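You operate a simulated robot arm through the tools that you are given. There is no shell and no other tool. Be economical: measure what you need, move in short steps, check, and stop when the job is done.

You are at the controls of a simulated two-armed robot. One attempt, no reset.

TASK
Bake the loaf by the probe, at the heat on the plan.
Fine: probe into the hole in the loaf, door shut and locked, start, wait till the display shows core reached; the mode stays.

The check looks at the end state, three seconds after you hand in, the way a careful person would. Anything else that was tipped, shoved, dropped, spilled or broken makes it a failure.

THE ROBOT
Two 7-joint arms with two-finger parallel grippers on one trunk, on a base that drives. Base frame: it is fixed to the floor where the robot stands at the start and does not move with it; the origin is under the middle of the robot, x ahead of it, y to its left, z up. Readings come in mm, degrees, newtons and seconds.
The left shoulder is at the start at [70, 133, 1301], the right one opposite. Places, roughly: fan cover [900, -100, 400]; hole in the loaf [900, -400, 1000]; inner glass of the right oven [500, -800, 1100]; medium pan [-1250, 1250, 1000]; roll tray [-1250, 1250, 500]. Payload 1.57 kg a hand.
The tool frame of a hand sits at the grasp point between the pads (the TCP): z along the fingers, y along the line on which they close. The tips reach 30 mm beyond it. Largest opening 80 mm; finger width 17, thickness 12; the body of the gripper, 40 by 82 mm, starts 80 mm behind the TCP.
Orientation is told as [roll, pitch, yaw] about the base's x, y, z axes, in that order, counted from this pose: with the fingers straight down and closing along the base's y, the tool's x points along the base's -x, its y along +y and its z along -z.

THE INTERFACE
- The arms move only by the tool drive_tool. It takes "left_motion", "right_motion" or both (then of equal length, played together; a hand with none holds still); each is a list of rows, each a list of 3 entries, a list of its own where there are three numbers: the shift along the tool's x, y, z in units of 50 mm (1.0 is 50 mm), then the turn, a rotation vector about the tool's x, y, z in units of 8 degrees (1.0 is 8 degrees), then the opening, from 0 (shut) to 1 (fully open). In form: [[[tx, ty, tz], [rx, ry, rz], gripper], ...]. A call has 1 to 8 rows; each row shifts and turns the commanded pose from where the row before left it, along the tool's axes as they then stand. A call with a number of a shift or a turn outside -1 to 1 is refused whole. A row lasts 0.2 s, in which the tool goes at most 50 mm and 8.6 degrees; a call with a longer step from one row to the next is refused whole, and so is a gripper value outside its range. A pose out of reach is approached as far as the arm can. The call stops where the force on the tool passes 70 N (or 10 N more than at its start, if that is more) or the arm is blocked; 0.2 s more then pass. Each finger travels about 153 mm/s and halts on what it meets, pressing with about 33 N; the grip force reading is that of the motor and also rises with nothing between the fingers. The clock runs only during rows and for 0.2 s after the last one: add rows that do not move to give the fingers time. It gives the time, the measured TCP pose, the force on the tool (base axes), the opening and the grip force at its end, in the units of the frame above (readings bear some noise), with the torque about the TCP (base axes, N m) and any sound that the robot's microphone picked up, and new pictures: "pictures" is both (left out), scene, wrist or none (wrist: the cameras of the hands that moved).
- Cameras (640 x 400 px; columns grow to the right, rows downward): "scene" is now at [118.1, -39.5, 1523.2]; the picture's right is [-0.54, -0.84, 0.00], its down [-0.59, 0.38, -0.72] and it looks along [0.60, -0.39, -0.70] (base axes); focal length 266 px, centre (320, 200). "left" rides on the left gripper at [72, 7, -122] in its tool frame; the picture's right is [-0.09, 1.00, 0.00], its down [-0.84, -0.08, -0.54] and it looks along [-0.54, -0.05, 0.84] (tool axes); focal length 238 px, centre (320, 200). "right" rides on the right gripper at [72, -7, -122] in its tool frame; the picture's right is [0.09, 1.00, 0.00], its down [-0.84, 0.08, -0.54] and it looks along [-0.54, 0.05, 0.84] (tool axes); focal length 238 px, centre (320, 200). There is no depth. A picture from a camera that has moved, and an enlarged one, comes with that camera's place and axes in the base frame and with its lens. The place of the scene camera against the robot may be out by one fixed shift of up to 12 mm in any direction.
- slide_trunk(by): slides the trunk up (or, below 0, down) by that many mm; the arms and the scene camera ride with it, the base frame stays. It gives what a move gives, with no picture.
- roll_base(legs): drives the robot by 1 to 6 legs, each [ahead, left, turn to the left] in mm, mm and degrees, along the robot's own axes; the way and the turn of a leg run together, so that a leg with both is an arc; at most 1500 mm and 180 degrees a leg. The arms and the cameras ride along, it lands a little off, and it stops where it bumps. It gives what a move gives, and a new picture of the scene camera.
- turn_head(pan, tilt): turns the head with the scene camera to pan (to the left, within 86 degrees either way) and tilt (down, from -29 to 69), counted from straight ahead of the robot. It gives what a move gives, and a new picture of the scene camera.
- zoom(camera, box): a new picture of the part [left, top, right, bottom] of that camera's present view, enlarged. No time passes.
- finish_job(): hands the job in; it is judged then, once.

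Work in short steps. Places have to be worked out from the pictures, the camera data and where the tool is seen: move nearer, look again, correct. Check each grasp and each placing, and mend what went wrong. You have 120 turns and 260 pictures in all, those below and enlarged ones among them. Open the grippers and draw the arms clear of the work before you hand the job in, unless the task says otherwise; then end with one line.

The tools are called by a JSON object that holds its "name" and its "arguments". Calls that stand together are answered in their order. drive_tool: Moves the arms, as the interface text tells. Its arguments: {"type":"object","properties":{"left_motion":{"type":"array","items":{"type":"array"}},"right_motion":{"type":"array","items":{"type":"array"}},"pictures":{"type":"string","enum":["both","scene","wrist","none"]}},"required":[]} The other tools are called the same way: slide_trunk (by) slides the trunk up or down; roll_base (legs) drives the base; turn_head (pan, tilt) turns the head that bears the scene camera; zoom (camera, box) takes an enlarged picture of a part of a camera's view; finish_job () hands the job in.

At the start:

```text
time: 0.0
left_ee_pos: [447.4, -51.3, 1000.4]
left_tcp_rot: [-0.1, -0.1, 0.1]
left_ft_force: [-0.4, -1.0, -0.3]
left_moment: [-0.05, -0.03, 0.01]
left_grip_width: 80.2
left_grip_force: 0.0
right_ee_pos: [359.2, -404.1, 999.6]
right_tcp_rot: [0.0, 0.0, 0.0]
right_ft_force: [-0.3, 0.4, 0.2]
right_moment: [-0.05, 0.01, -0.01]
right_grip_width: 79.9
right_grip_force: 0.1
trunk travel left (down, up): [-875.0, 65.0]
robot x, y, heading: [-2.4, 0.5, -0.1]
head pan, tilt: [-33.0, 44.2]
```

scene: 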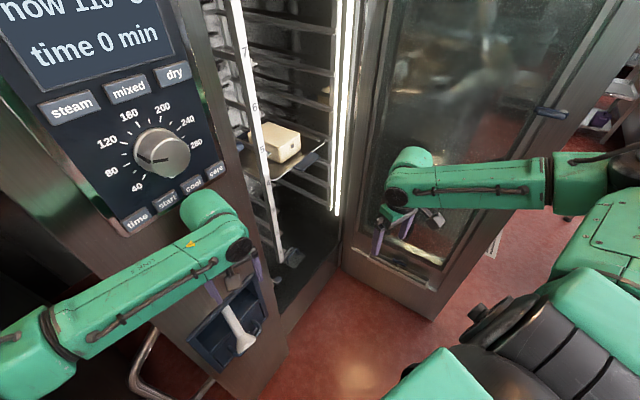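
right: 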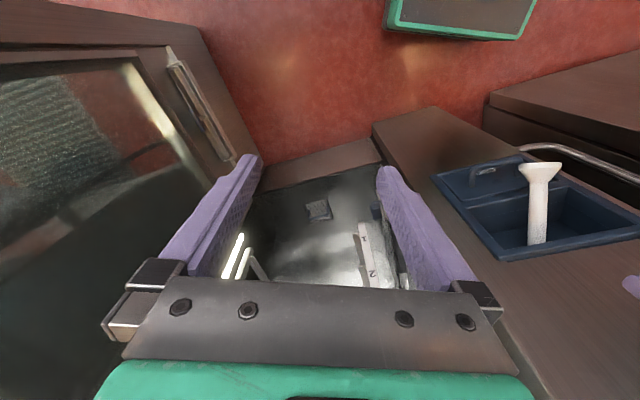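
left: 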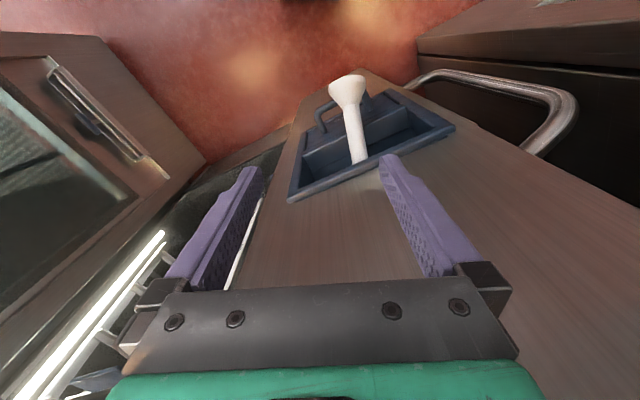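

The pictures show the oven open with its door on the right, a loaf on a shelf, a control panel on the left and a white-handled thing in a holder. First I look at the details and turn the head to find the plan.

{"name": "zoom", "arguments": {"camera": "scene", "box": [0, 0, 240, 240]}}

{"name": "zoom", "arguments": {"camera": "scene", "box": [190, 60, 350, 280]}}

{"name": "turn_head", "arguments": {"pan": 0, "tilt": 10}}

{"name": "turn_head", "arguments": {"pan": 70, "tilt": 15}}

{"name": "turn_head", "arguments": {"pan": -70, "tilt": 15}}

```text
1.67 times, centred on (120, 120) of scene
camera zoom: at [118.1, -39.5, 1523.2], right [-0.54, -0.84, 0.0], down [-0.59, 0.38, -0.72], along [0.6, -0.39, -0.7], focal length 444 px, centre (653, 333)
```

zoom: 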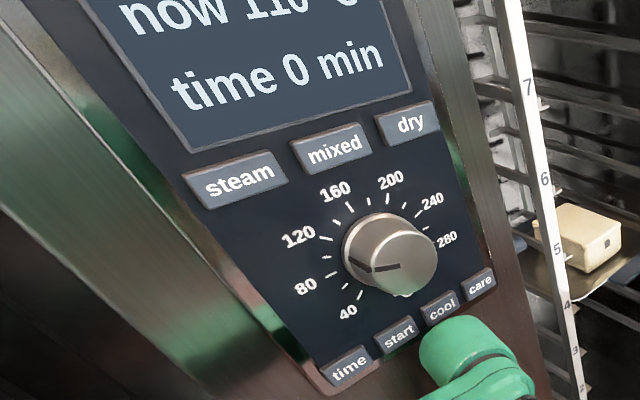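

```text
1.82 times, centred on (270, 170) of scene
camera zoom: at [118.1, -39.5, 1523.2], right [-0.54, -0.84, 0.0], down [-0.59, 0.38, -0.72], along [0.6, -0.39, -0.7], focal length 484 px, centre (411, 254)
```

zoom: 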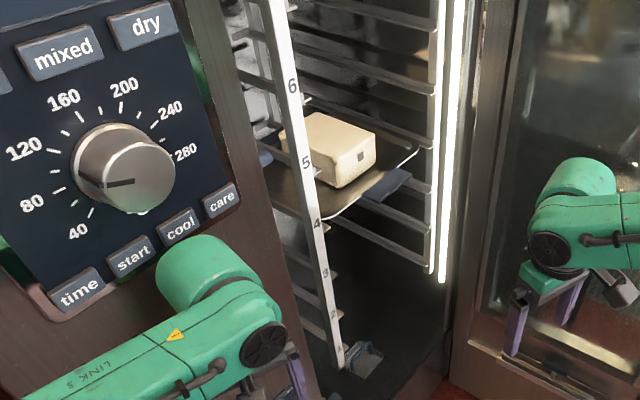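

```text
time: 1.0
left_ee_pos: [447.3, -51.1, 999.9]
left_tcp_rot: [0.0, 0.0, 0.1]
left_ft_force: [0.2, 0.3, 0.1]
left_moment: [0.02, -0.01, 0.01]
left_grip_width: 80.1
left_grip_force: 0.1
right_ee_pos: [359.9, -404.8, 999.9]
right_tcp_rot: [-0.1, 0.0, 0.0]
right_ft_force: [0.9, -0.3, 1.0]
right_moment: [0.0, 0.01, 0.0]
right_grip_width: 80.3
right_grip_force: 0.0
trunk travel left (down, up): [-875.0, 65.0]
robot x, y, heading: [0.6, 0.2, 0.0]
head pan, tilt: [0.0, 10.0]
camera scene: at [142.2, 5.0, 1577.0], right [0.0, -1.0, 0.0], down [-0.17, 0.0, -0.98], along [0.98, 0.0, -0.17], focal length 266 px, centre (320, 200)
```

scene: 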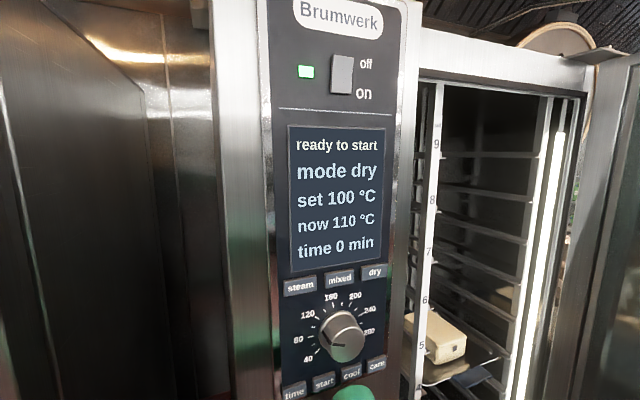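

```text
time: 2.4
left_ee_pos: [445.9, -51.8, 1000.0]
left_tcp_rot: [0.1, 0.0, 0.2]
left_ft_force: [-0.3, 0.1, -0.4]
left_moment: [-0.01, -0.02, 0.0]
left_grip_width: 79.8
left_grip_force: 0.0
right_ee_pos: [359.5, -404.1, 1000.7]
right_tcp_rot: [0.0, 0.1, 0.0]
right_ft_force: [0.1, 1.0, -0.3]
right_moment: [0.0, 0.0, 0.0]
right_grip_width: 80.0
right_grip_force: 0.0
trunk travel left (down, up): [-875.0, 65.0]
robot x, y, heading: [1.8, -0.6, 0.1]
head pan, tilt: [70.0, 15.0]
camera scene: at [81.4, 92.9, 1569.0], right [0.94, -0.34, 0.0], down [-0.09, -0.24, -0.97], along [0.33, 0.91, -0.26], focal length 266 px, centre (320, 200)
```

scene: 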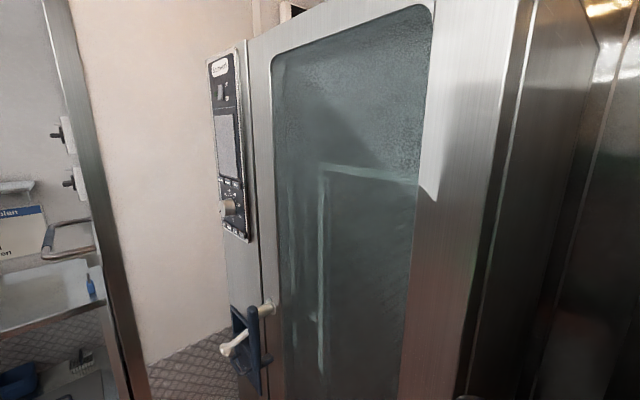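

```text
time: 4.6
left_ee_pos: [446.8, -51.4, 1000.7]
left_tcp_rot: [0.1, -0.1, 0.1]
left_ft_force: [0.2, 0.5, 0.2]
left_moment: [0.04, -0.02, -0.01]
left_grip_width: 80.0
left_grip_force: 0.0
right_ee_pos: [360.7, -405.1, 999.5]
right_tcp_rot: [0.0, 0.0, 0.0]
right_ft_force: [0.4, 0.2, 0.4]
right_moment: [-0.04, -0.04, 0.01]
right_grip_width: 80.1
right_grip_force: 0.1
trunk travel left (down, up): [-875.0, 65.0]
robot x, y, heading: [1.2, -0.4, 0.0]
head pan, tilt: [-70.0, 15.0]
camera scene: at [81.3, -82.6, 1569.0], right [-0.94, -0.34, 0.0], down [-0.09, 0.24, -0.97], along [0.33, -0.91, -0.26], focal length 266 px, centre (320, 200)
```

scene: 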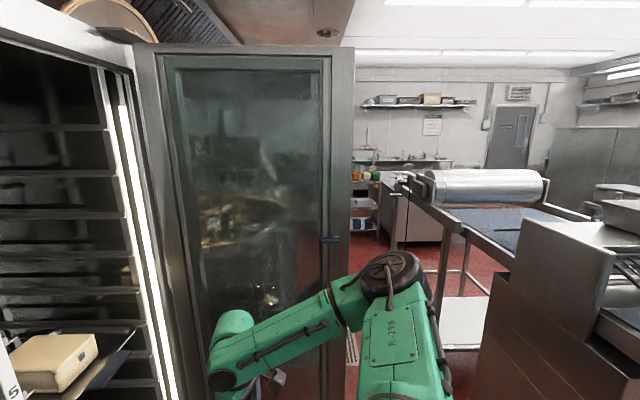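

A sheet reading "plan" shows at the far left, and another sheet hangs on the far wall. I turn the head to the left sheet and enlarge it.

{"name": "zoom", "arguments": {"camera": "scene", "box": [350, 90, 470, 250]}}

{"name": "turn_head", "arguments": {"pan": 86, "tilt": 15}}

{"name": "zoom", "arguments": {"camera": "scene", "box": [0, 160, 160, 300]}}

```text
2.50 times, centred on (410, 170) of scene
camera zoom: at [81.3, -82.6, 1569.0], right [-0.94, -0.34, 0.0], down [-0.09, 0.24, -0.97], along [0.33, -0.91, -0.26], focal length 666 px, centre (95, 275)
```

zoom: 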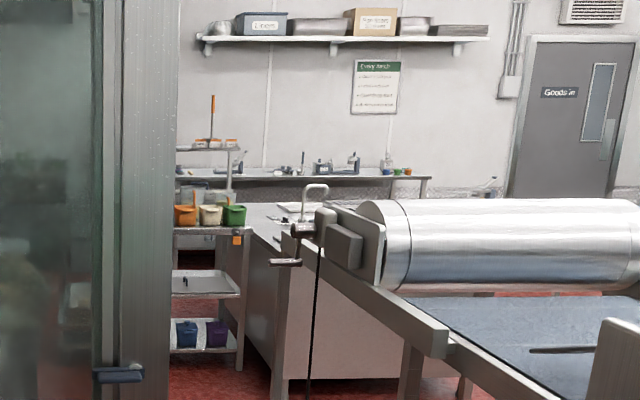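

```text
time: 7.0
left_ee_pos: [447.1, -51.7, 999.9]
left_tcp_rot: [0.1, 0.1, 0.1]
left_ft_force: [0.5, 0.3, -0.4]
left_moment: [0.0, 0.0, 0.02]
left_grip_width: 80.1
left_grip_force: 0.1
right_ee_pos: [360.4, -404.6, 999.4]
right_tcp_rot: [0.1, 0.0, -0.1]
right_ft_force: [0.1, -0.1, 0.1]
right_moment: [0.0, 0.02, 0.0]
right_grip_width: 79.9
right_grip_force: 0.0
trunk travel left (down, up): [-875.0, 65.0]
robot x, y, heading: [-1.0, 0.3, 0.1]
head pan, tilt: [85.9, 15.0]
camera scene: at [56.0, 98.3, 1569.0], right [1.0, -0.07, 0.0], down [-0.02, -0.26, -0.97], along [0.07, 0.96, -0.26], focal length 266 px, centre (320, 200)
```

scene: 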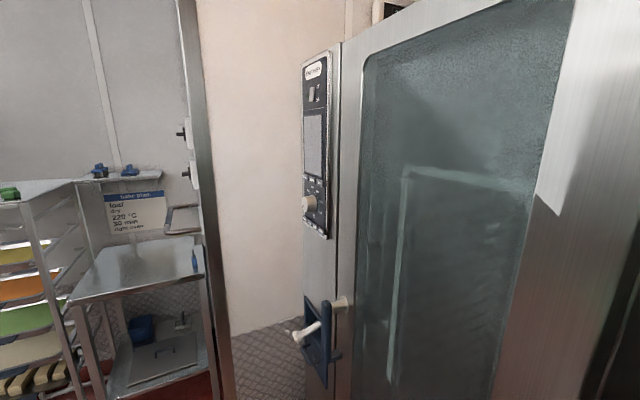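

```text
2.86 times, centred on (80, 230) of scene
camera zoom: at [56.0, 98.3, 1569.0], right [1.0, -0.07, 0.0], down [-0.02, -0.26, -0.97], along [0.07, 0.96, -0.26], focal length 761 px, centre (1006, 114)
```

zoom: 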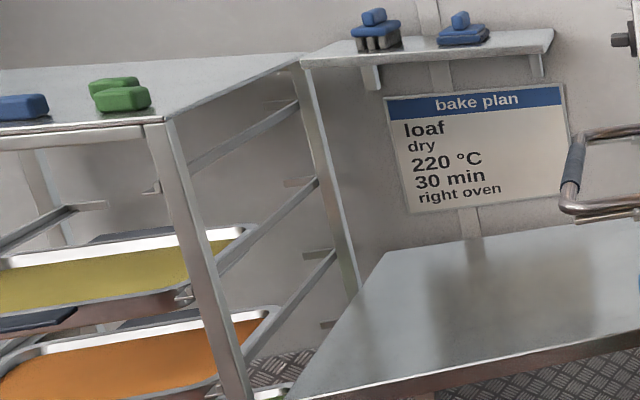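

The plan says loaf, dry, 220 °C, right oven. Dry is already the mode and the set value is 100. Next I look closely at the white-handled holder, which may hold the probe, and at the cavity.

{"name": "zoom", "arguments": {"camera": "left", "box": [260, 40, 480, 220]}}

{"name": "turn_head", "arguments": {"pan": -25, "tilt": 50}}

{"name": "zoom", "arguments": {"camera": "right", "box": [400, 80, 640, 280]}}

{"name": "zoom", "arguments": {"camera": "right", "box": [220, 140, 420, 300]}}

```text
2.22 times, centred on (370, 130) of left
camera zoom: at [373.8, -45.9, 1122.2], right [0.09, 1.0, 0.0], down [0.84, -0.08, 0.54], along [0.54, -0.05, -0.84], focal length 530 px, centre (209, 356)
```

zoom: 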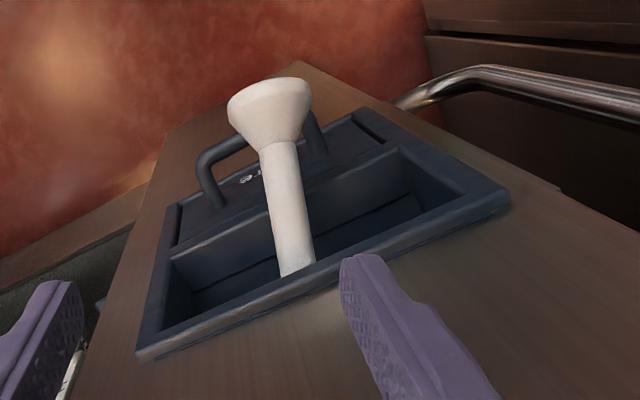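

```text
time: 8.9
left_ee_pos: [446.4, -52.8, 1000.9]
left_tcp_rot: [0.0, 0.0, 0.2]
left_ft_force: [0.0, 0.0, -0.5]
left_moment: [-0.02, -0.02, 0.03]
left_grip_width: 80.1
left_grip_force: 0.1
right_ee_pos: [360.1, -404.6, 998.8]
right_tcp_rot: [0.0, 0.0, 0.1]
right_ft_force: [-0.8, 0.5, -0.3]
right_moment: [-0.01, 0.0, -0.01]
right_grip_width: 79.9
right_grip_force: 0.0
trunk travel left (down, up): [-875.0, 65.0]
robot x, y, heading: [-1.5, 2.0, 0.0]
head pan, tilt: [-25.0, 50.0]
camera scene: at [119.2, -27.3, 1515.3], right [-0.42, -0.91, 0.0], down [-0.69, 0.32, -0.64], along [0.58, -0.27, -0.77], focal length 266 px, centre (320, 200)
```

scene: 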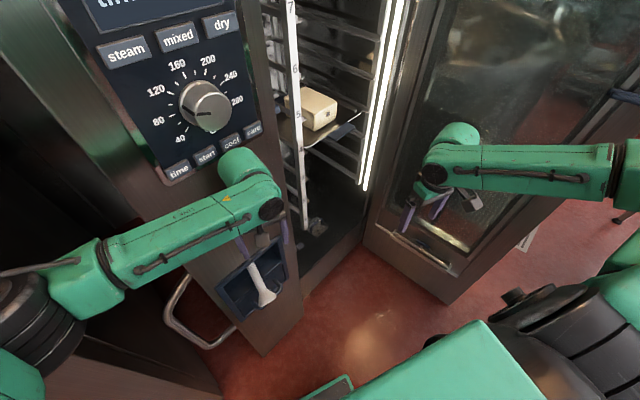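

```text
2.00 times, centred on (520, 180) of right
camera zoom: at [288.4, -410.9, 1122.2], right [-0.09, 1.0, 0.0], down [0.84, 0.08, 0.54], along [0.54, 0.05, -0.84], focal length 477 px, centre (-80, 240)
```

zoom: 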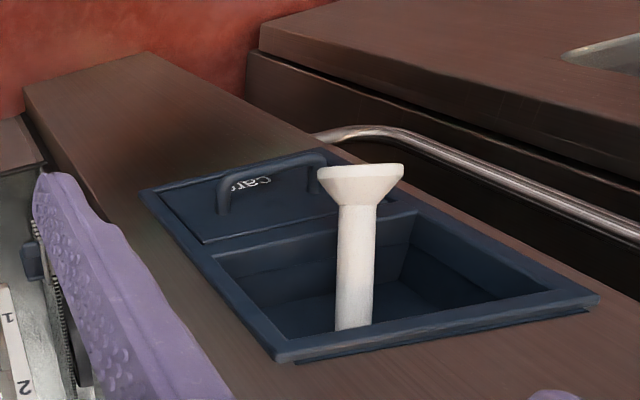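

```text
2.50 times, centred on (320, 220) of right
camera zoom: at [288.4, -410.9, 1122.2], right [-0.09, 1.0, 0.0], down [0.84, 0.08, 0.54], along [0.54, 0.05, -0.84], focal length 596 px, centre (320, 150)
```

zoom: 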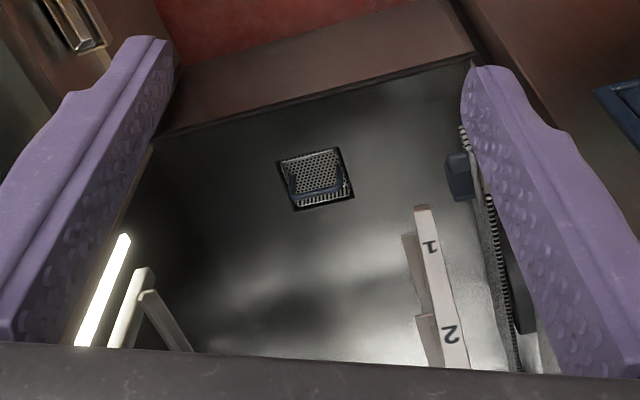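

The blue pocket is a "care" drawer with a white shower head, so the probe is probably the blue item with a coiled cable on the cavity's left wall. I check the left oven's handle as a model of a locked door, then move the right arm aside to see the cavity.

{"name": "turn_head", "arguments": {"pan": 80, "tilt": 35}}

{"name": "zoom", "arguments": {"camera": "scene", "box": [240, 60, 400, 260]}}

{"name": "turn_head", "arguments": {"pan": -75, "tilt": 30}}

{"name": "zoom", "arguments": {"camera": "scene", "box": [220, 80, 420, 260]}}

```text
time: 10.8
left_ee_pos: [446.5, -52.5, 1000.3]
left_tcp_rot: [0.0, 0.0, 0.1]
left_ft_force: [0.0, 0.9, 0.7]
left_moment: [0.02, 0.0, 0.03]
left_grip_width: 80.0
left_grip_force: 0.0
right_ee_pos: [359.3, -404.2, 999.0]
right_tcp_rot: [0.0, 0.0, 0.0]
right_ft_force: [-0.1, -0.2, -0.5]
right_moment: [-0.03, 0.0, -0.03]
right_grip_width: 80.1
right_grip_force: 0.0
trunk travel left (down, up): [-875.0, 65.0]
robot x, y, heading: [0.8, -0.6, -0.3]
head pan, tilt: [80.0, 35.0]
camera scene: at [64.7, 91.9, 1537.0], right [0.98, -0.17, 0.0], down [-0.1, -0.56, -0.82], along [0.14, 0.81, -0.57], focal length 266 px, centre (320, 200)
```

scene: 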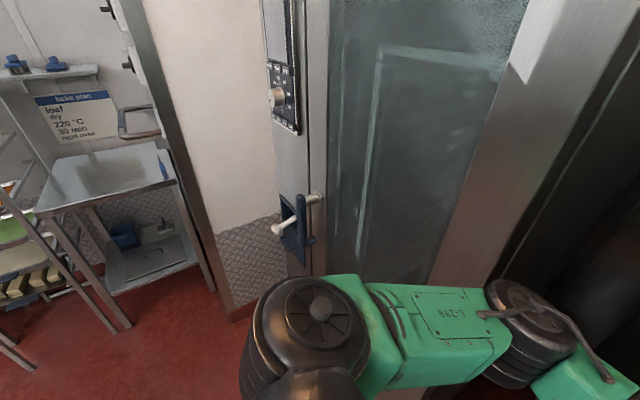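

```text
2.00 times, centred on (320, 160) of scene
camera zoom: at [64.7, 91.9, 1537.0], right [0.98, -0.17, 0.0], down [-0.1, -0.56, -0.82], along [0.14, 0.81, -0.57], focal length 533 px, centre (320, 280)
```

zoom: 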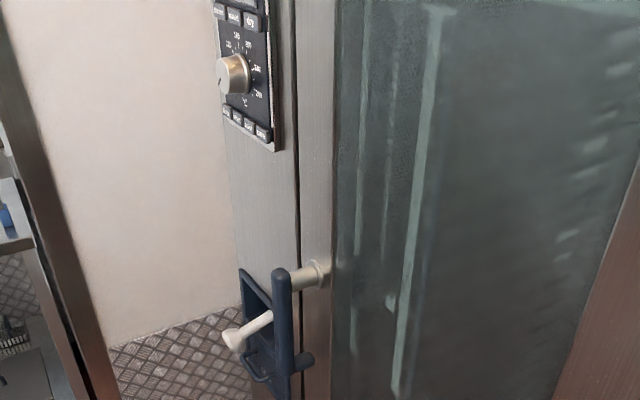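

```text
time: 13.2
left_ee_pos: [446.6, -52.7, 999.4]
left_tcp_rot: [0.0, 0.0, 0.1]
left_ft_force: [0.3, 0.7, 0.8]
left_moment: [0.0, -0.01, -0.02]
left_grip_width: 80.0
left_grip_force: 0.0
right_ee_pos: [359.6, -404.4, 998.1]
right_tcp_rot: [-0.1, 0.1, 0.0]
right_ft_force: [0.3, 0.5, 0.1]
right_moment: [0.0, -0.02, -0.01]
right_grip_width: 79.8
right_grip_force: 0.0
trunk travel left (down, up): [-875.0, 65.0]
robot x, y, heading: [-0.2, -2.2, -0.3]
head pan, tilt: [-75.0, 30.0]
camera scene: at [72.8, -82.2, 1544.8], right [-0.97, -0.26, 0.0], down [-0.13, 0.48, -0.87], along [0.22, -0.84, -0.5], focal length 266 px, centre (320, 200)
```

scene: 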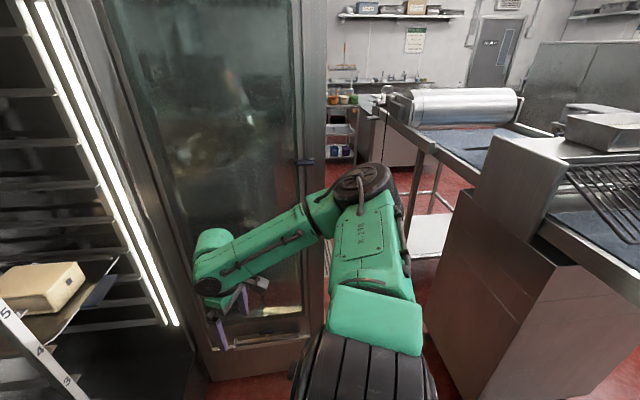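

```text
2.22 times, centred on (320, 170) of scene
camera zoom: at [72.8, -82.2, 1544.8], right [-0.97, -0.26, 0.0], down [-0.13, 0.48, -0.87], along [0.22, -0.84, -0.5], focal length 592 px, centre (320, 267)
```

zoom: 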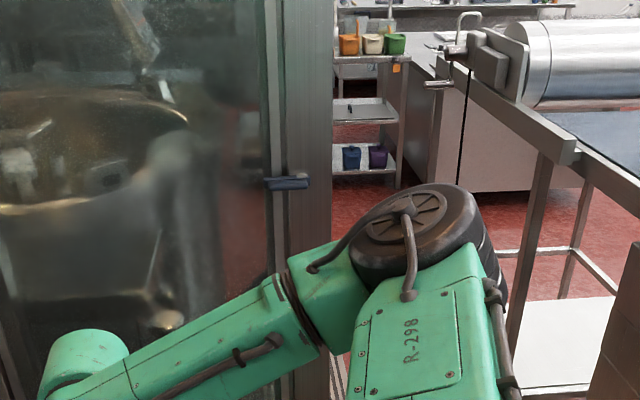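

The locked handle on the left oven hangs straight down from its shaft. Now I look at the cavity with the head, zoomed.

{"name": "turn_head", "arguments": {"pan": -28, "tilt": 35}}

{"name": "zoom", "arguments": {"camera": "scene", "box": [220, 60, 380, 200]}}

{"name": "zoom", "arguments": {"camera": "scene", "box": [240, 180, 400, 320]}}

```text
time: 14.3
left_ee_pos: [447.0, -51.6, 1001.0]
left_tcp_rot: [0.0, 0.0, 0.2]
left_ft_force: [-0.2, 0.1, -0.2]
left_moment: [0.02, -0.01, -0.01]
left_grip_width: 79.9
left_grip_force: 0.1
right_ee_pos: [360.6, -404.8, 999.8]
right_tcp_rot: [0.0, 0.0, 0.0]
right_ft_force: [-0.1, 0.0, 0.1]
right_moment: [-0.03, 0.0, -0.02]
right_grip_width: 79.8
right_grip_force: 0.0
trunk travel left (down, up): [-875.0, 65.0]
robot x, y, heading: [-1.0, -1.4, 0.0]
head pan, tilt: [-28.0, 35.0]
camera scene: at [127.0, -36.3, 1537.0], right [-0.47, -0.88, 0.0], down [-0.51, 0.27, -0.82], along [0.72, -0.39, -0.57], focal length 266 px, centre (320, 200)
```

scene: 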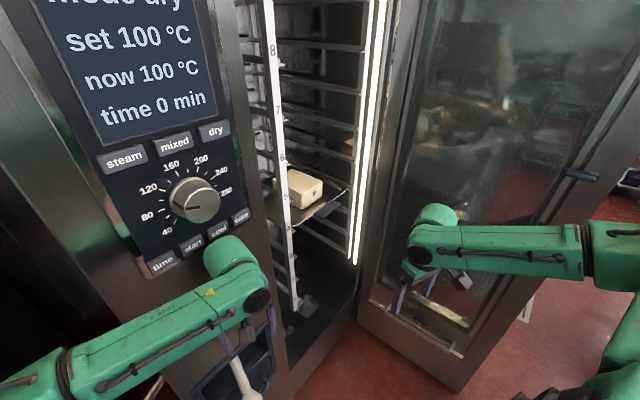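

```text
2.86 times, centred on (300, 130) of scene
camera zoom: at [127.0, -36.3, 1537.0], right [-0.47, -0.88, 0.0], down [-0.51, 0.27, -0.82], along [0.72, -0.39, -0.57], focal length 761 px, centre (377, 400)
```

zoom: 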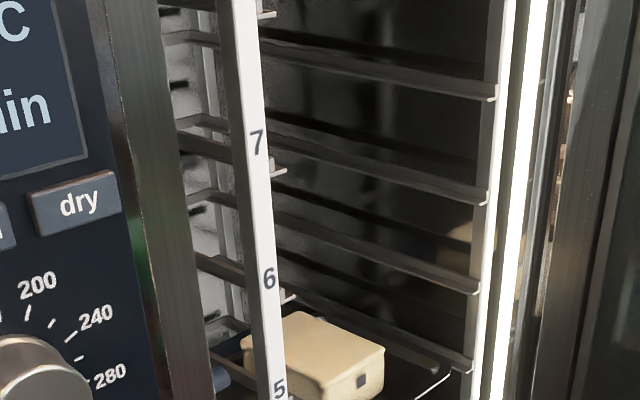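

```text
2.86 times, centred on (320, 250) of scene
camera zoom: at [127.0, -36.3, 1537.0], right [-0.47, -0.88, 0.0], down [-0.51, 0.27, -0.82], along [0.72, -0.39, -0.57], focal length 761 px, centre (320, 57)
```

zoom: 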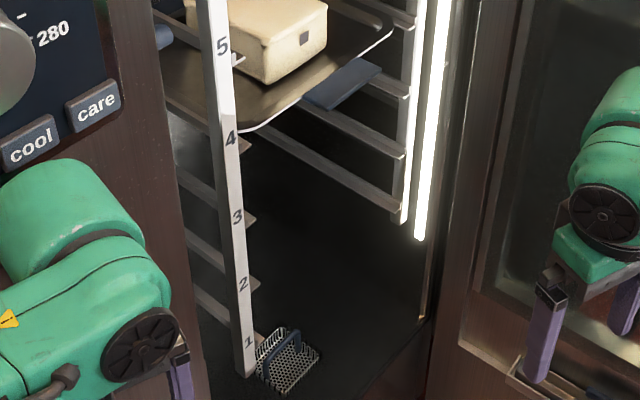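

A blue probe handle seems to hang on the left wall behind the rail near level 5. I turn the right hand to look up into the cavity toward its left wall.

{"name": "drive_tool", "arguments": {"right_motion": [[[0, 0, 0], [0, 0, -1], 1], [[0, 0, 0], [0, 0, -1], 1], [[0, 0, 0], [0, 0, -1], 1], [[0, 0, 0], [0, 0, -1], 1], [[0, 0, 0], [0, -1, 0], 1], [[0, 0, 0], [0, -1, 0], 1], [[0, 0, 0], [0, -1, 0], 1], [[0, 0, 0], [0, -1, 0], 1]], "pictures": "both"}}

```text
time: 16.1
left_ee_pos: [445.5, -52.1, 999.9]
left_tcp_rot: [0.0, -0.1, 0.1]
left_ft_force: [-0.7, 0.5, 0.7]
left_moment: [0.03, -0.01, -0.01]
left_grip_width: 80.1
left_grip_force: 0.1
right_ee_pos: [358.7, -404.0, 999.4]
right_tcp_rot: [0.1, -32.2, 32.0]
right_ft_force: [-0.2, -0.4, 0.5]
right_moment: [-0.01, -0.01, 0.01]
right_grip_width: 80.4
right_grip_force: 0.1
trunk travel left (down, up): [-875.0, 65.0]
robot x, y, heading: [-0.9, 1.2, 0.3]
head pan, tilt: [-28.0, 35.0]
camera scene: at [126.0, -36.9, 1537.1], right [-0.47, -0.88, 0.0], down [-0.51, 0.27, -0.82], along [0.72, -0.38, -0.57], focal length 266 px, centre (320, 200)
camera right: at [256.4, -476.7, 1065.0], right [-0.59, 0.8, -0.05], down [0.32, 0.29, 0.9], along [0.74, 0.52, -0.42], focal length 238 px, centre (320, 200)
```

scene: 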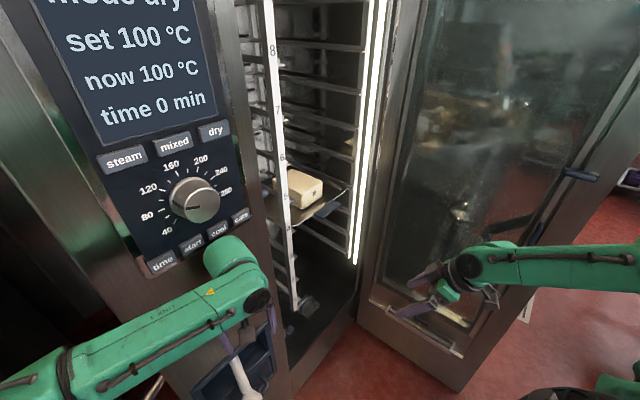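
right: 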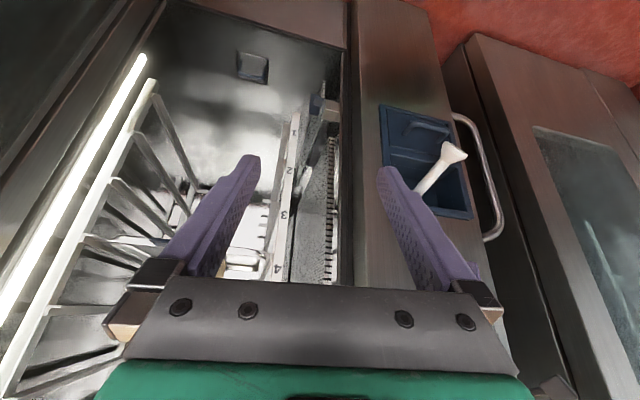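

The wrist picture is upside down (its down is world up). I zoom on the left wall with the toothed cable channel.

{"name": "zoom", "arguments": {"camera": "right", "box": [250, 60, 380, 290]}}

{"name": "drive_tool", "arguments": {"right_motion": [[[0, 0, 0], [0, -1, 0], 0.2], [[0, 0, 0], [0, -1, 0], 0.2], [[0, 0, 0], [0, -1, 0], 0.2]], "pictures": "wrist"}}

```text
1.74 times, centred on (315, 175) of right
camera zoom: at [256.4, -476.7, 1065.0], right [-0.59, 0.8, -0.05], down [0.32, 0.29, 0.9], along [0.74, 0.52, -0.42], focal length 414 px, centre (329, 244)
```

zoom: 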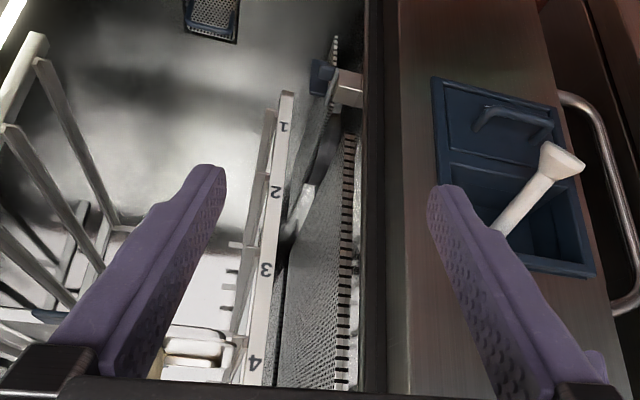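

```text
time: 16.9
left_ee_pos: [447.1, -52.2, 999.8]
left_tcp_rot: [0.0, 0.1, 0.1]
left_ft_force: [0.3, 0.2, 0.8]
left_moment: [0.0, -0.03, 0.01]
left_grip_width: 79.8
left_grip_force: 0.0
right_ee_pos: [358.9, -403.9, 997.9]
right_tcp_rot: [0.0, -56.1, 31.9]
right_ft_force: [-0.1, -1.0, -0.4]
right_moment: [0.0, -0.02, 0.03]
right_grip_width: 15.9
right_grip_force: 0.0
trunk travel left (down, up): [-875.0, 65.0]
robot x, y, heading: [1.8, -0.4, 0.2]
head pan, tilt: [-28.0, 35.0]
camera right: at [243.2, -485.0, 1008.0], right [-0.57, 0.82, -0.08], down [-0.03, 0.07, 1.0], along [0.82, 0.57, -0.02], focal length 238 px, centre (320, 200)
```

right: 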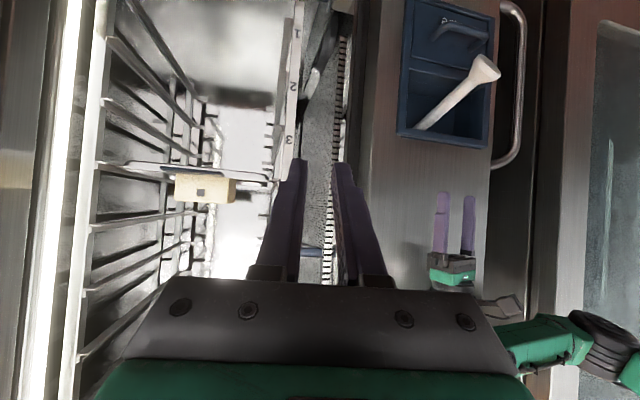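

A blue cylinder is visible on the left wall higher up, hidden by the fingers. I raise the hand 100 mm and shift it right 60 mm to clear the view.

{"name": "drive_tool", "arguments": {"right_motion": [[[-0.83, -0.5, -0.56], [0, 0, 0], 0], [[-0.83, -0.5, -0.56], [0, 0, 0], 0]], "pictures": "wrist"}}

{"name": "zoom", "arguments": {"camera": "right", "box": [200, 0, 360, 260]}}

```text
refused: row 1 steps farther than a row can; nothing moved
```

```text
1.54 times, centred on (280, 130) of right
camera zoom: at [243.2, -485.0, 1008.0], right [-0.57, 0.82, -0.08], down [-0.03, 0.07, 1.0], along [0.82, 0.57, -0.02], focal length 367 px, centre (382, 308)
```

zoom: 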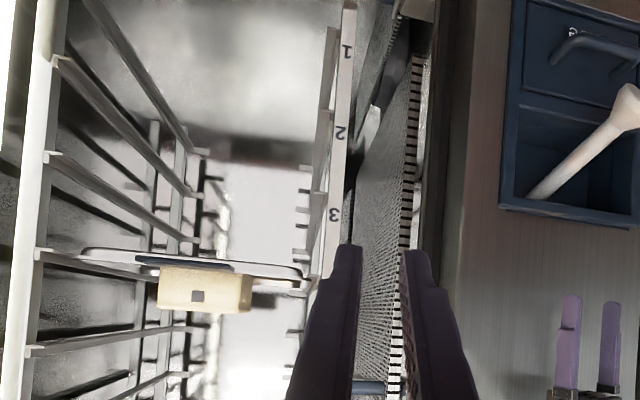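

{"name": "drive_tool", "arguments": {"right_motion": [[[-0.75, -0.35, -0.5], [0, 0, 0], 0], [[-0.75, -0.35, -0.5], [0, 0, 0], 0], [[-0.75, -0.35, -0.5], [0, 0, 0], 0]], "pictures": "wrist"}}

{"name": "zoom", "arguments": {"camera": "right", "box": [200, 0, 400, 200]}}

```text
time: 17.7
left_ee_pos: [447.2, -52.1, 999.6]
left_tcp_rot: [0.0, 0.0, 0.1]
left_ft_force: [-0.3, -0.3, 0.5]
left_moment: [0.0, -0.01, -0.02]
left_grip_width: 80.1
left_grip_force: 0.1
right_ee_pos: [388.6, -449.1, 1133.3]
right_tcp_rot: [0.1, -56.0, 31.8]
right_ft_force: [0.2, -0.3, 0.3]
right_moment: [0.0, 0.03, 0.01]
right_grip_width: 0.1
right_grip_force: 21.1
trunk travel left (down, up): [-875.0, 65.0]
robot x, y, heading: [0.1, 1.6, 0.1]
head pan, tilt: [-28.0, 35.0]
camera right: at [273.0, -529.6, 1143.5], right [-0.57, 0.82, -0.07], down [-0.02, 0.07, 1.0], along [0.82, 0.57, -0.02], focal length 238 px, centre (320, 200)
```

right: 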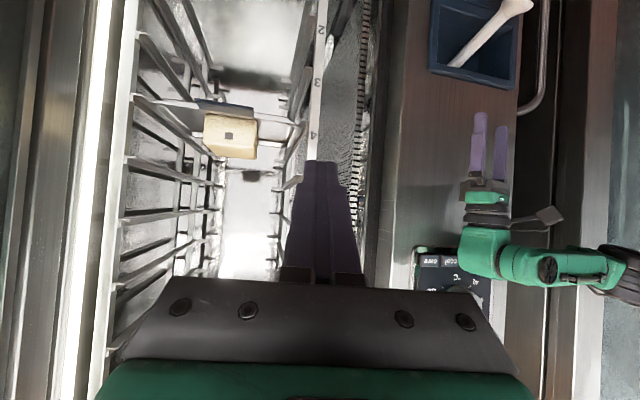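

```text
2.00 times, centred on (300, 100) of right
camera zoom: at [273.0, -529.6, 1143.5], right [-0.57, 0.82, -0.07], down [-0.02, 0.07, 1.0], along [0.82, 0.57, -0.02], focal length 477 px, centre (360, 400)
```

zoom: 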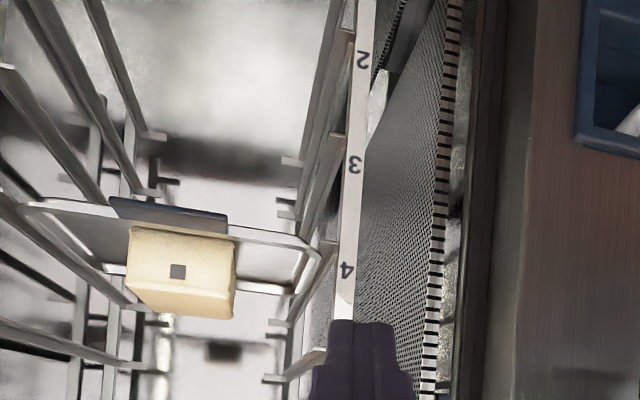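

Fingers still cover the spot. I yaw the hand left 24° to swing the camera right.

{"name": "drive_tool", "arguments": {"right_motion": [[[0, 0, 0], [-0.83, 0, -0.56], 0], [[0, 0, 0], [-0.83, 0, -0.56], 0], [[0, 0, 0], [-0.83, 0, -0.56], 0]], "pictures": "wrist"}}

{"name": "zoom", "arguments": {"camera": "right", "box": [160, 0, 340, 280]}}

```text
time: 18.5
left_ee_pos: [447.2, -52.0, 1000.4]
left_tcp_rot: [0.0, -0.1, 0.1]
left_ft_force: [-0.6, 0.6, -0.1]
left_moment: [-0.03, 0.0, -0.01]
left_grip_width: 80.0
left_grip_force: 0.0
right_ee_pos: [388.6, -449.1, 1133.8]
right_tcp_rot: [0.1, -56.0, 56.1]
right_ft_force: [0.5, 0.4, 1.0]
right_moment: [0.0, 0.0, 0.0]
right_grip_width: 0.1
right_grip_force: 21.3
trunk travel left (down, up): [-875.0, 65.0]
robot x, y, heading: [-1.3, 2.1, -0.1]
head pan, tilt: [-28.0, 35.0]
camera right: at [316.3, -569.7, 1143.5], right [-0.86, 0.51, -0.08], down [-0.05, 0.06, 1.0], along [0.51, 0.86, -0.02], focal length 238 px, centre (320, 200)
```

right: 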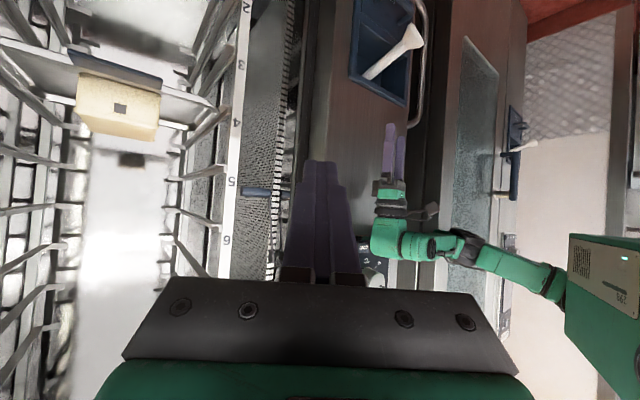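

```text
1.43 times, centred on (250, 140) of right
camera zoom: at [316.3, -569.7, 1143.5], right [-0.86, 0.51, -0.08], down [-0.05, 0.06, 1.0], along [0.51, 0.86, -0.02], focal length 340 px, centre (420, 286)
```

zoom: 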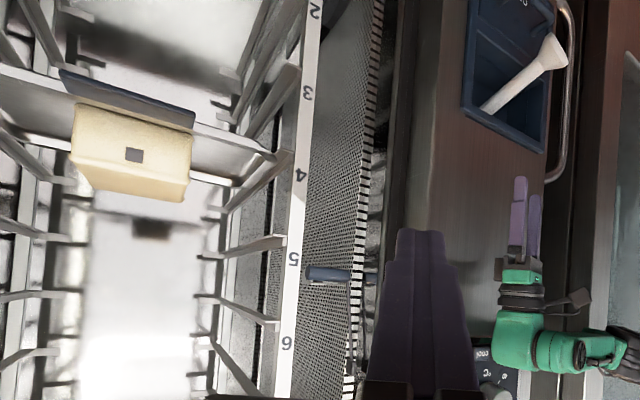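

The probe is there: a blue handle at level 5 by the fan cover, with its cable. I zoom in tightly.

{"name": "zoom", "arguments": {"camera": "right", "box": [225, 150, 315, 250]}}

{"name": "zoom", "arguments": {"camera": "right", "box": [230, 210, 330, 280]}}

```text
4.00 times, centred on (270, 200) of right
camera zoom: at [316.3, -569.7, 1143.5], right [-0.86, 0.51, -0.08], down [-0.05, 0.06, 1.0], along [0.51, 0.86, -0.02], focal length 953 px, centre (520, 200)
```

zoom: 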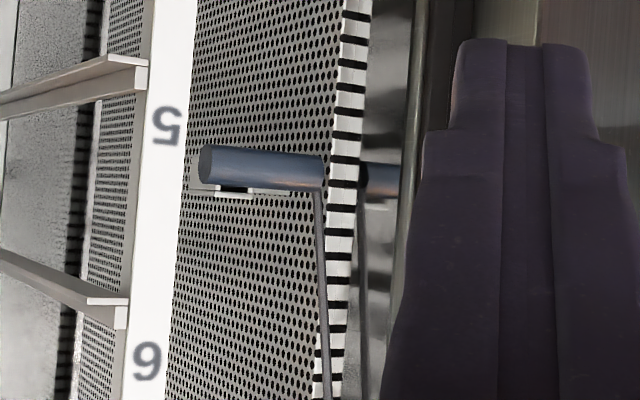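

```text
5.71 times, centred on (280, 245) of right
camera zoom: at [316.3, -569.7, 1143.5], right [-0.86, 0.51, -0.08], down [-0.05, 0.06, 1.0], along [0.51, 0.86, -0.02], focal length 1362 px, centre (549, -57)
```

zoom: 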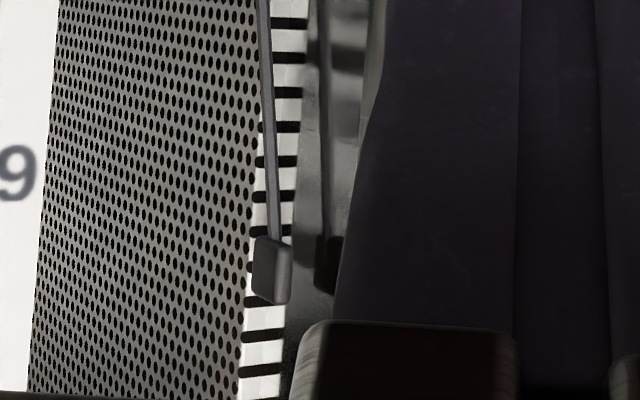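

Triangulated: handle centre about (763, -138, 1127) and loaf hole about (836, -401, 1003) facing the robot. I move the camera closer for a better view of how the probe is held.

{"name": "drive_tool", "arguments": {"right_motion": [[[-0.47, -0.46, 0.72], [0, 0, 0], 0], [[-0.47, -0.46, 0.72], [0, 0, 0], 0], [[-0.47, -0.46, 0.72], [0, 0, 0], 0]], "pictures": "wrist"}}

{"name": "zoom", "arguments": {"camera": "right", "box": [200, 130, 320, 230]}}

```text
time: 19.3
left_ee_pos: [447.8, -51.0, 999.5]
left_tcp_rot: [0.0, 0.1, 0.2]
left_ft_force: [-0.7, 0.6, -0.2]
left_moment: [-0.01, 0.0, 0.01]
left_grip_width: 80.1
left_grip_force: 0.1
right_ee_pos: [517.3, -382.6, 1133.0]
right_tcp_rot: [0.1, -55.9, 55.9]
right_ft_force: [0.7, 0.3, -0.7]
right_moment: [0.0, -0.01, 0.0]
right_grip_width: 0.1
right_grip_force: 21.6
trunk travel left (down, up): [-875.0, 65.0]
robot x, y, heading: [1.3, 2.1, 0.1]
head pan, tilt: [-28.0, 35.0]
camera right: at [446.0, -502.3, 1141.9], right [-0.85, 0.52, -0.07], down [-0.05, 0.06, 1.0], along [0.52, 0.85, -0.02], focal length 238 px, centre (320, 200)
```

right: 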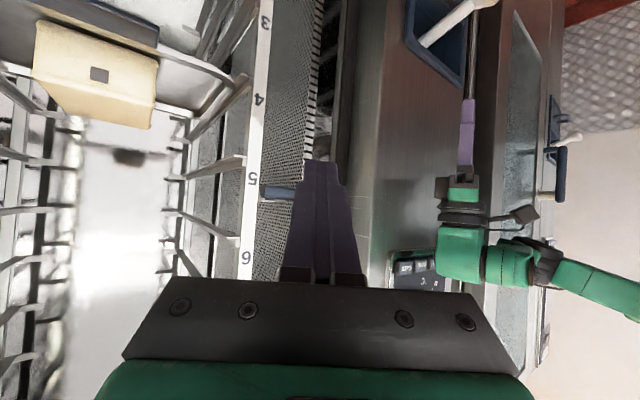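

```text
4.00 times, centred on (260, 180) of right
camera zoom: at [446.0, -502.3, 1141.9], right [-0.85, 0.52, -0.07], down [-0.05, 0.06, 1.0], along [0.52, 0.85, -0.02], focal length 953 px, centre (560, 280)
```

zoom: 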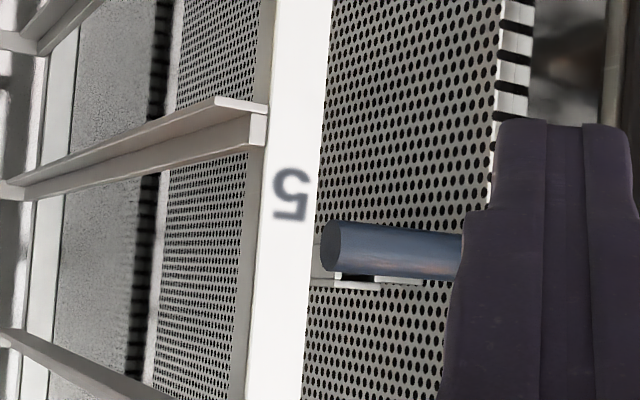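

The fingers still hide the near end. I raise the hand 120 mm so the probe appears above the fingertips in the picture.

{"name": "drive_tool", "arguments": {"right_motion": [[[-0.66, 0, -0.45], [0, 0, 0], 0], [[-0.66, 0, -0.45], [0, 0, 0], 0], [[-0.66, 0, -0.45], [0, 0, 0], 0]], "pictures": "none"}}

{"name": "zoom", "arguments": {"camera": "right", "box": [220, 70, 340, 190]}}

```text
time: 20.1
left_ee_pos: [447.3, -52.7, 999.8]
left_tcp_rot: [0.0, 0.0, 0.1]
left_ft_force: [0.8, 1.2, -0.1]
left_moment: [-0.01, -0.02, 0.05]
left_grip_width: 79.9
left_grip_force: 0.0
right_ee_pos: [517.3, -381.4, 1255.3]
right_tcp_rot: [0.0, -56.0, 55.9]
right_ft_force: [0.6, -1.1, -0.2]
right_moment: [0.0, -0.01, -0.01]
right_grip_width: 0.3
right_grip_force: 21.3
trunk travel left (down, up): [-875.0, 65.0]
robot x, y, heading: [1.1, 2.6, 0.1]
head pan, tilt: [-28.0, 35.0]
```

```text
3.33 times, centred on (280, 130) of right
camera zoom: at [444.4, -500.9, 1263.8], right [-0.85, 0.51, -0.07], down [-0.05, 0.06, 1.0], along [0.52, 0.86, -0.02], focal length 794 px, centre (453, 433)
```

zoom: 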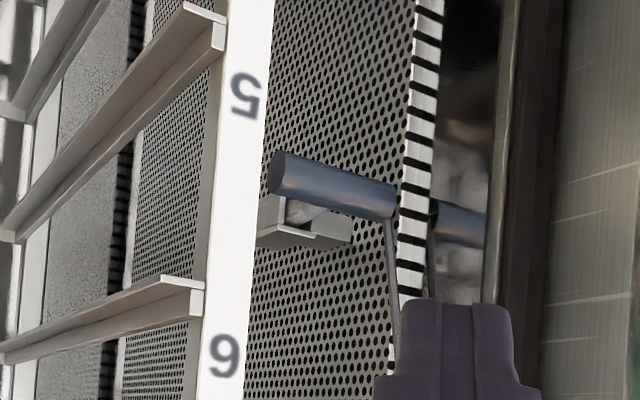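

The handle is about 75 mm long sticking out along -y, with a bracket beside it; the needle direction is still unclear. I go closer.

{"name": "drive_tool", "arguments": {"right_motion": [[[-0.49, -0.22, 0.73], [0, 0, 0], 0], [[-0.49, -0.22, 0.73], [0, 0, 0], 0], [[-0.49, -0.22, 0.73], [0, 0, 0], 0]], "pictures": "wrist"}}

{"name": "zoom", "arguments": {"camera": "right", "box": [200, 40, 360, 170]}}

```text
time: 20.9
left_ee_pos: [447.4, -50.5, 999.4]
left_tcp_rot: [-0.1, 0.0, 0.1]
left_ft_force: [0.3, -0.3, 0.1]
left_moment: [-0.01, 0.01, 0.0]
left_grip_width: 79.6
left_grip_force: 0.1
right_ee_pos: [621.9, -289.0, 1253.8]
right_tcp_rot: [0.1, -55.9, 56.0]
right_ft_force: [0.4, 0.5, -0.1]
right_moment: [-0.04, -0.01, 0.03]
right_grip_width: 0.3
right_grip_force: 21.6
trunk travel left (down, up): [-875.0, 65.0]
robot x, y, heading: [-1.8, -0.0, 0.0]
head pan, tilt: [-28.0, 35.0]
camera right: at [548.6, -409.4, 1262.9], right [-0.85, 0.51, -0.08], down [-0.05, 0.06, 1.0], along [0.52, 0.86, -0.02], focal length 238 px, centre (320, 200)
```

right: 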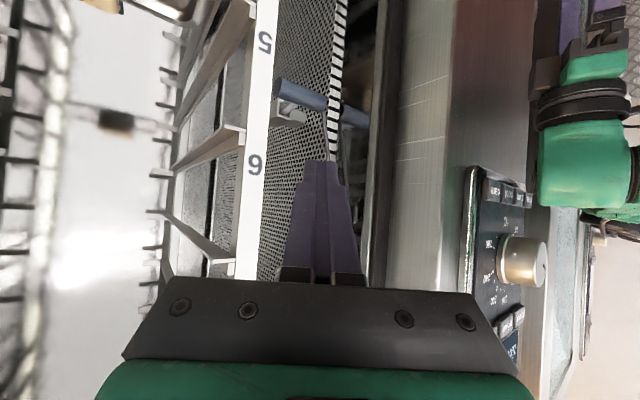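

```text
3.08 times, centred on (280, 105) of right
camera zoom: at [548.6, -409.4, 1262.9], right [-0.85, 0.51, -0.08], down [-0.05, 0.06, 1.0], along [0.52, 0.86, -0.02], focal length 733 px, centre (443, 492)
```

zoom: 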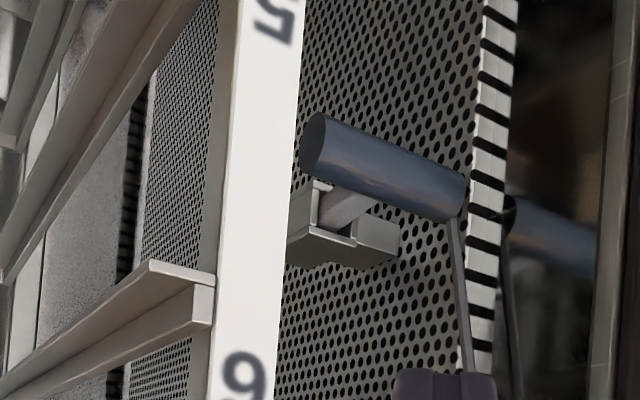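

The needle leaves the handle sideways into a U-shaped bracket. I want a steeper view from above to get its direction: raise 80 mm and pitch the camera down.

{"name": "drive_tool", "arguments": {"right_motion": [[[-0.66, -0.1, -0.45], [0, 0, 0], 0], [[-0.66, -0.1, -0.45], [0, 0, 0], 0], [[0, 0, 0], [0, 1, 0], 0], [[0, 0, 0], [0, 1, 0], 0], [[0, 0, 0], [0, 1, 0], 0], [[0, 0, 0], [0, 1, 0], 0]], "pictures": "wrist"}}

{"name": "zoom", "arguments": {"camera": "right", "box": [200, 60, 400, 220]}}

```text
time: 22.3
left_ee_pos: [447.6, -51.7, 1000.2]
left_tcp_rot: [-0.2, 0.1, 0.1]
left_ft_force: [-0.2, 0.5, -0.1]
left_moment: [0.0, -0.04, 0.03]
left_grip_width: 80.1
left_grip_force: 0.0
right_ee_pos: [606.4, -292.0, 1326.9]
right_tcp_rot: [-0.1, -31.8, 56.0]
right_ft_force: [0.4, 1.1, 0.3]
right_moment: [-0.06, 0.02, -0.01]
right_grip_width: 0.0
right_grip_force: 21.5
right hand out of reach, approached as far as the arm can: row 4, 5, 6
trunk travel left (down, up): [-875.0, 65.0]
robot x, y, heading: [-1.8, 1.1, 0.1]
head pan, tilt: [-28.0, 35.0]
camera right: at [541.8, -399.6, 1393.6], right [-0.87, 0.49, -0.05], down [0.17, 0.4, 0.9], along [0.46, 0.78, -0.43], focal length 238 px, centre (320, 200)
```

right: 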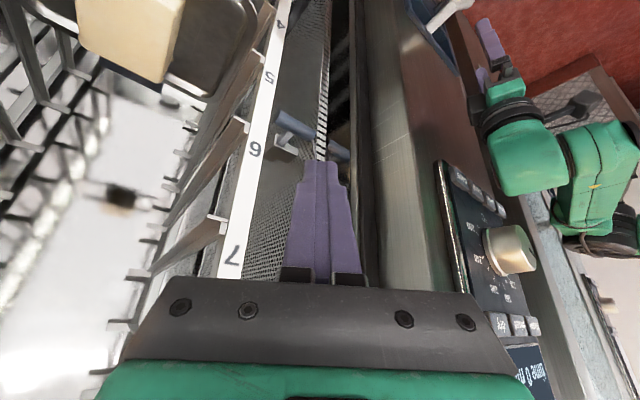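

```text
2.50 times, centred on (300, 140) of right
camera zoom: at [541.8, -399.6, 1393.6], right [-0.87, 0.49, -0.05], down [0.17, 0.4, 0.9], along [0.46, 0.78, -0.43], focal length 596 px, centre (370, 350)
```

zoom: 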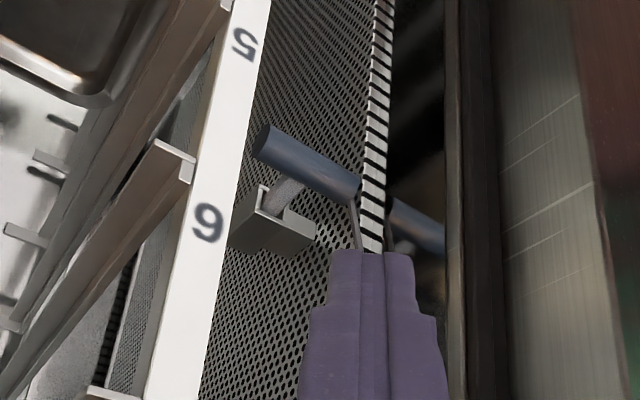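

{"name": "zoom", "arguments": {"camera": "right", "box": [265, 95, 345, 165]}}

```text
5.71 times, centred on (305, 130) of right
camera zoom: at [541.8, -399.6, 1393.6], right [-0.87, 0.49, -0.05], down [0.17, 0.4, 0.9], along [0.46, 0.78, -0.43], focal length 1362 px, centre (406, 600)
```

zoom: 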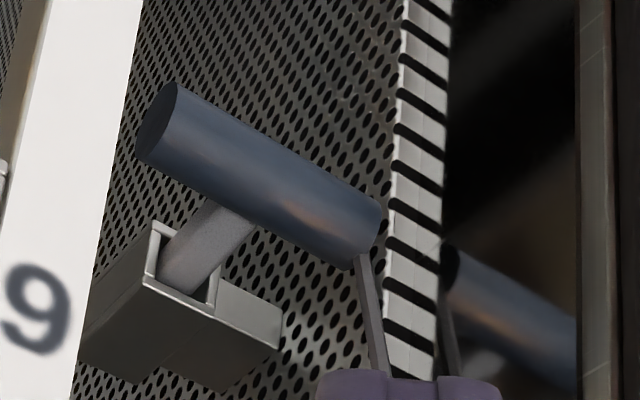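

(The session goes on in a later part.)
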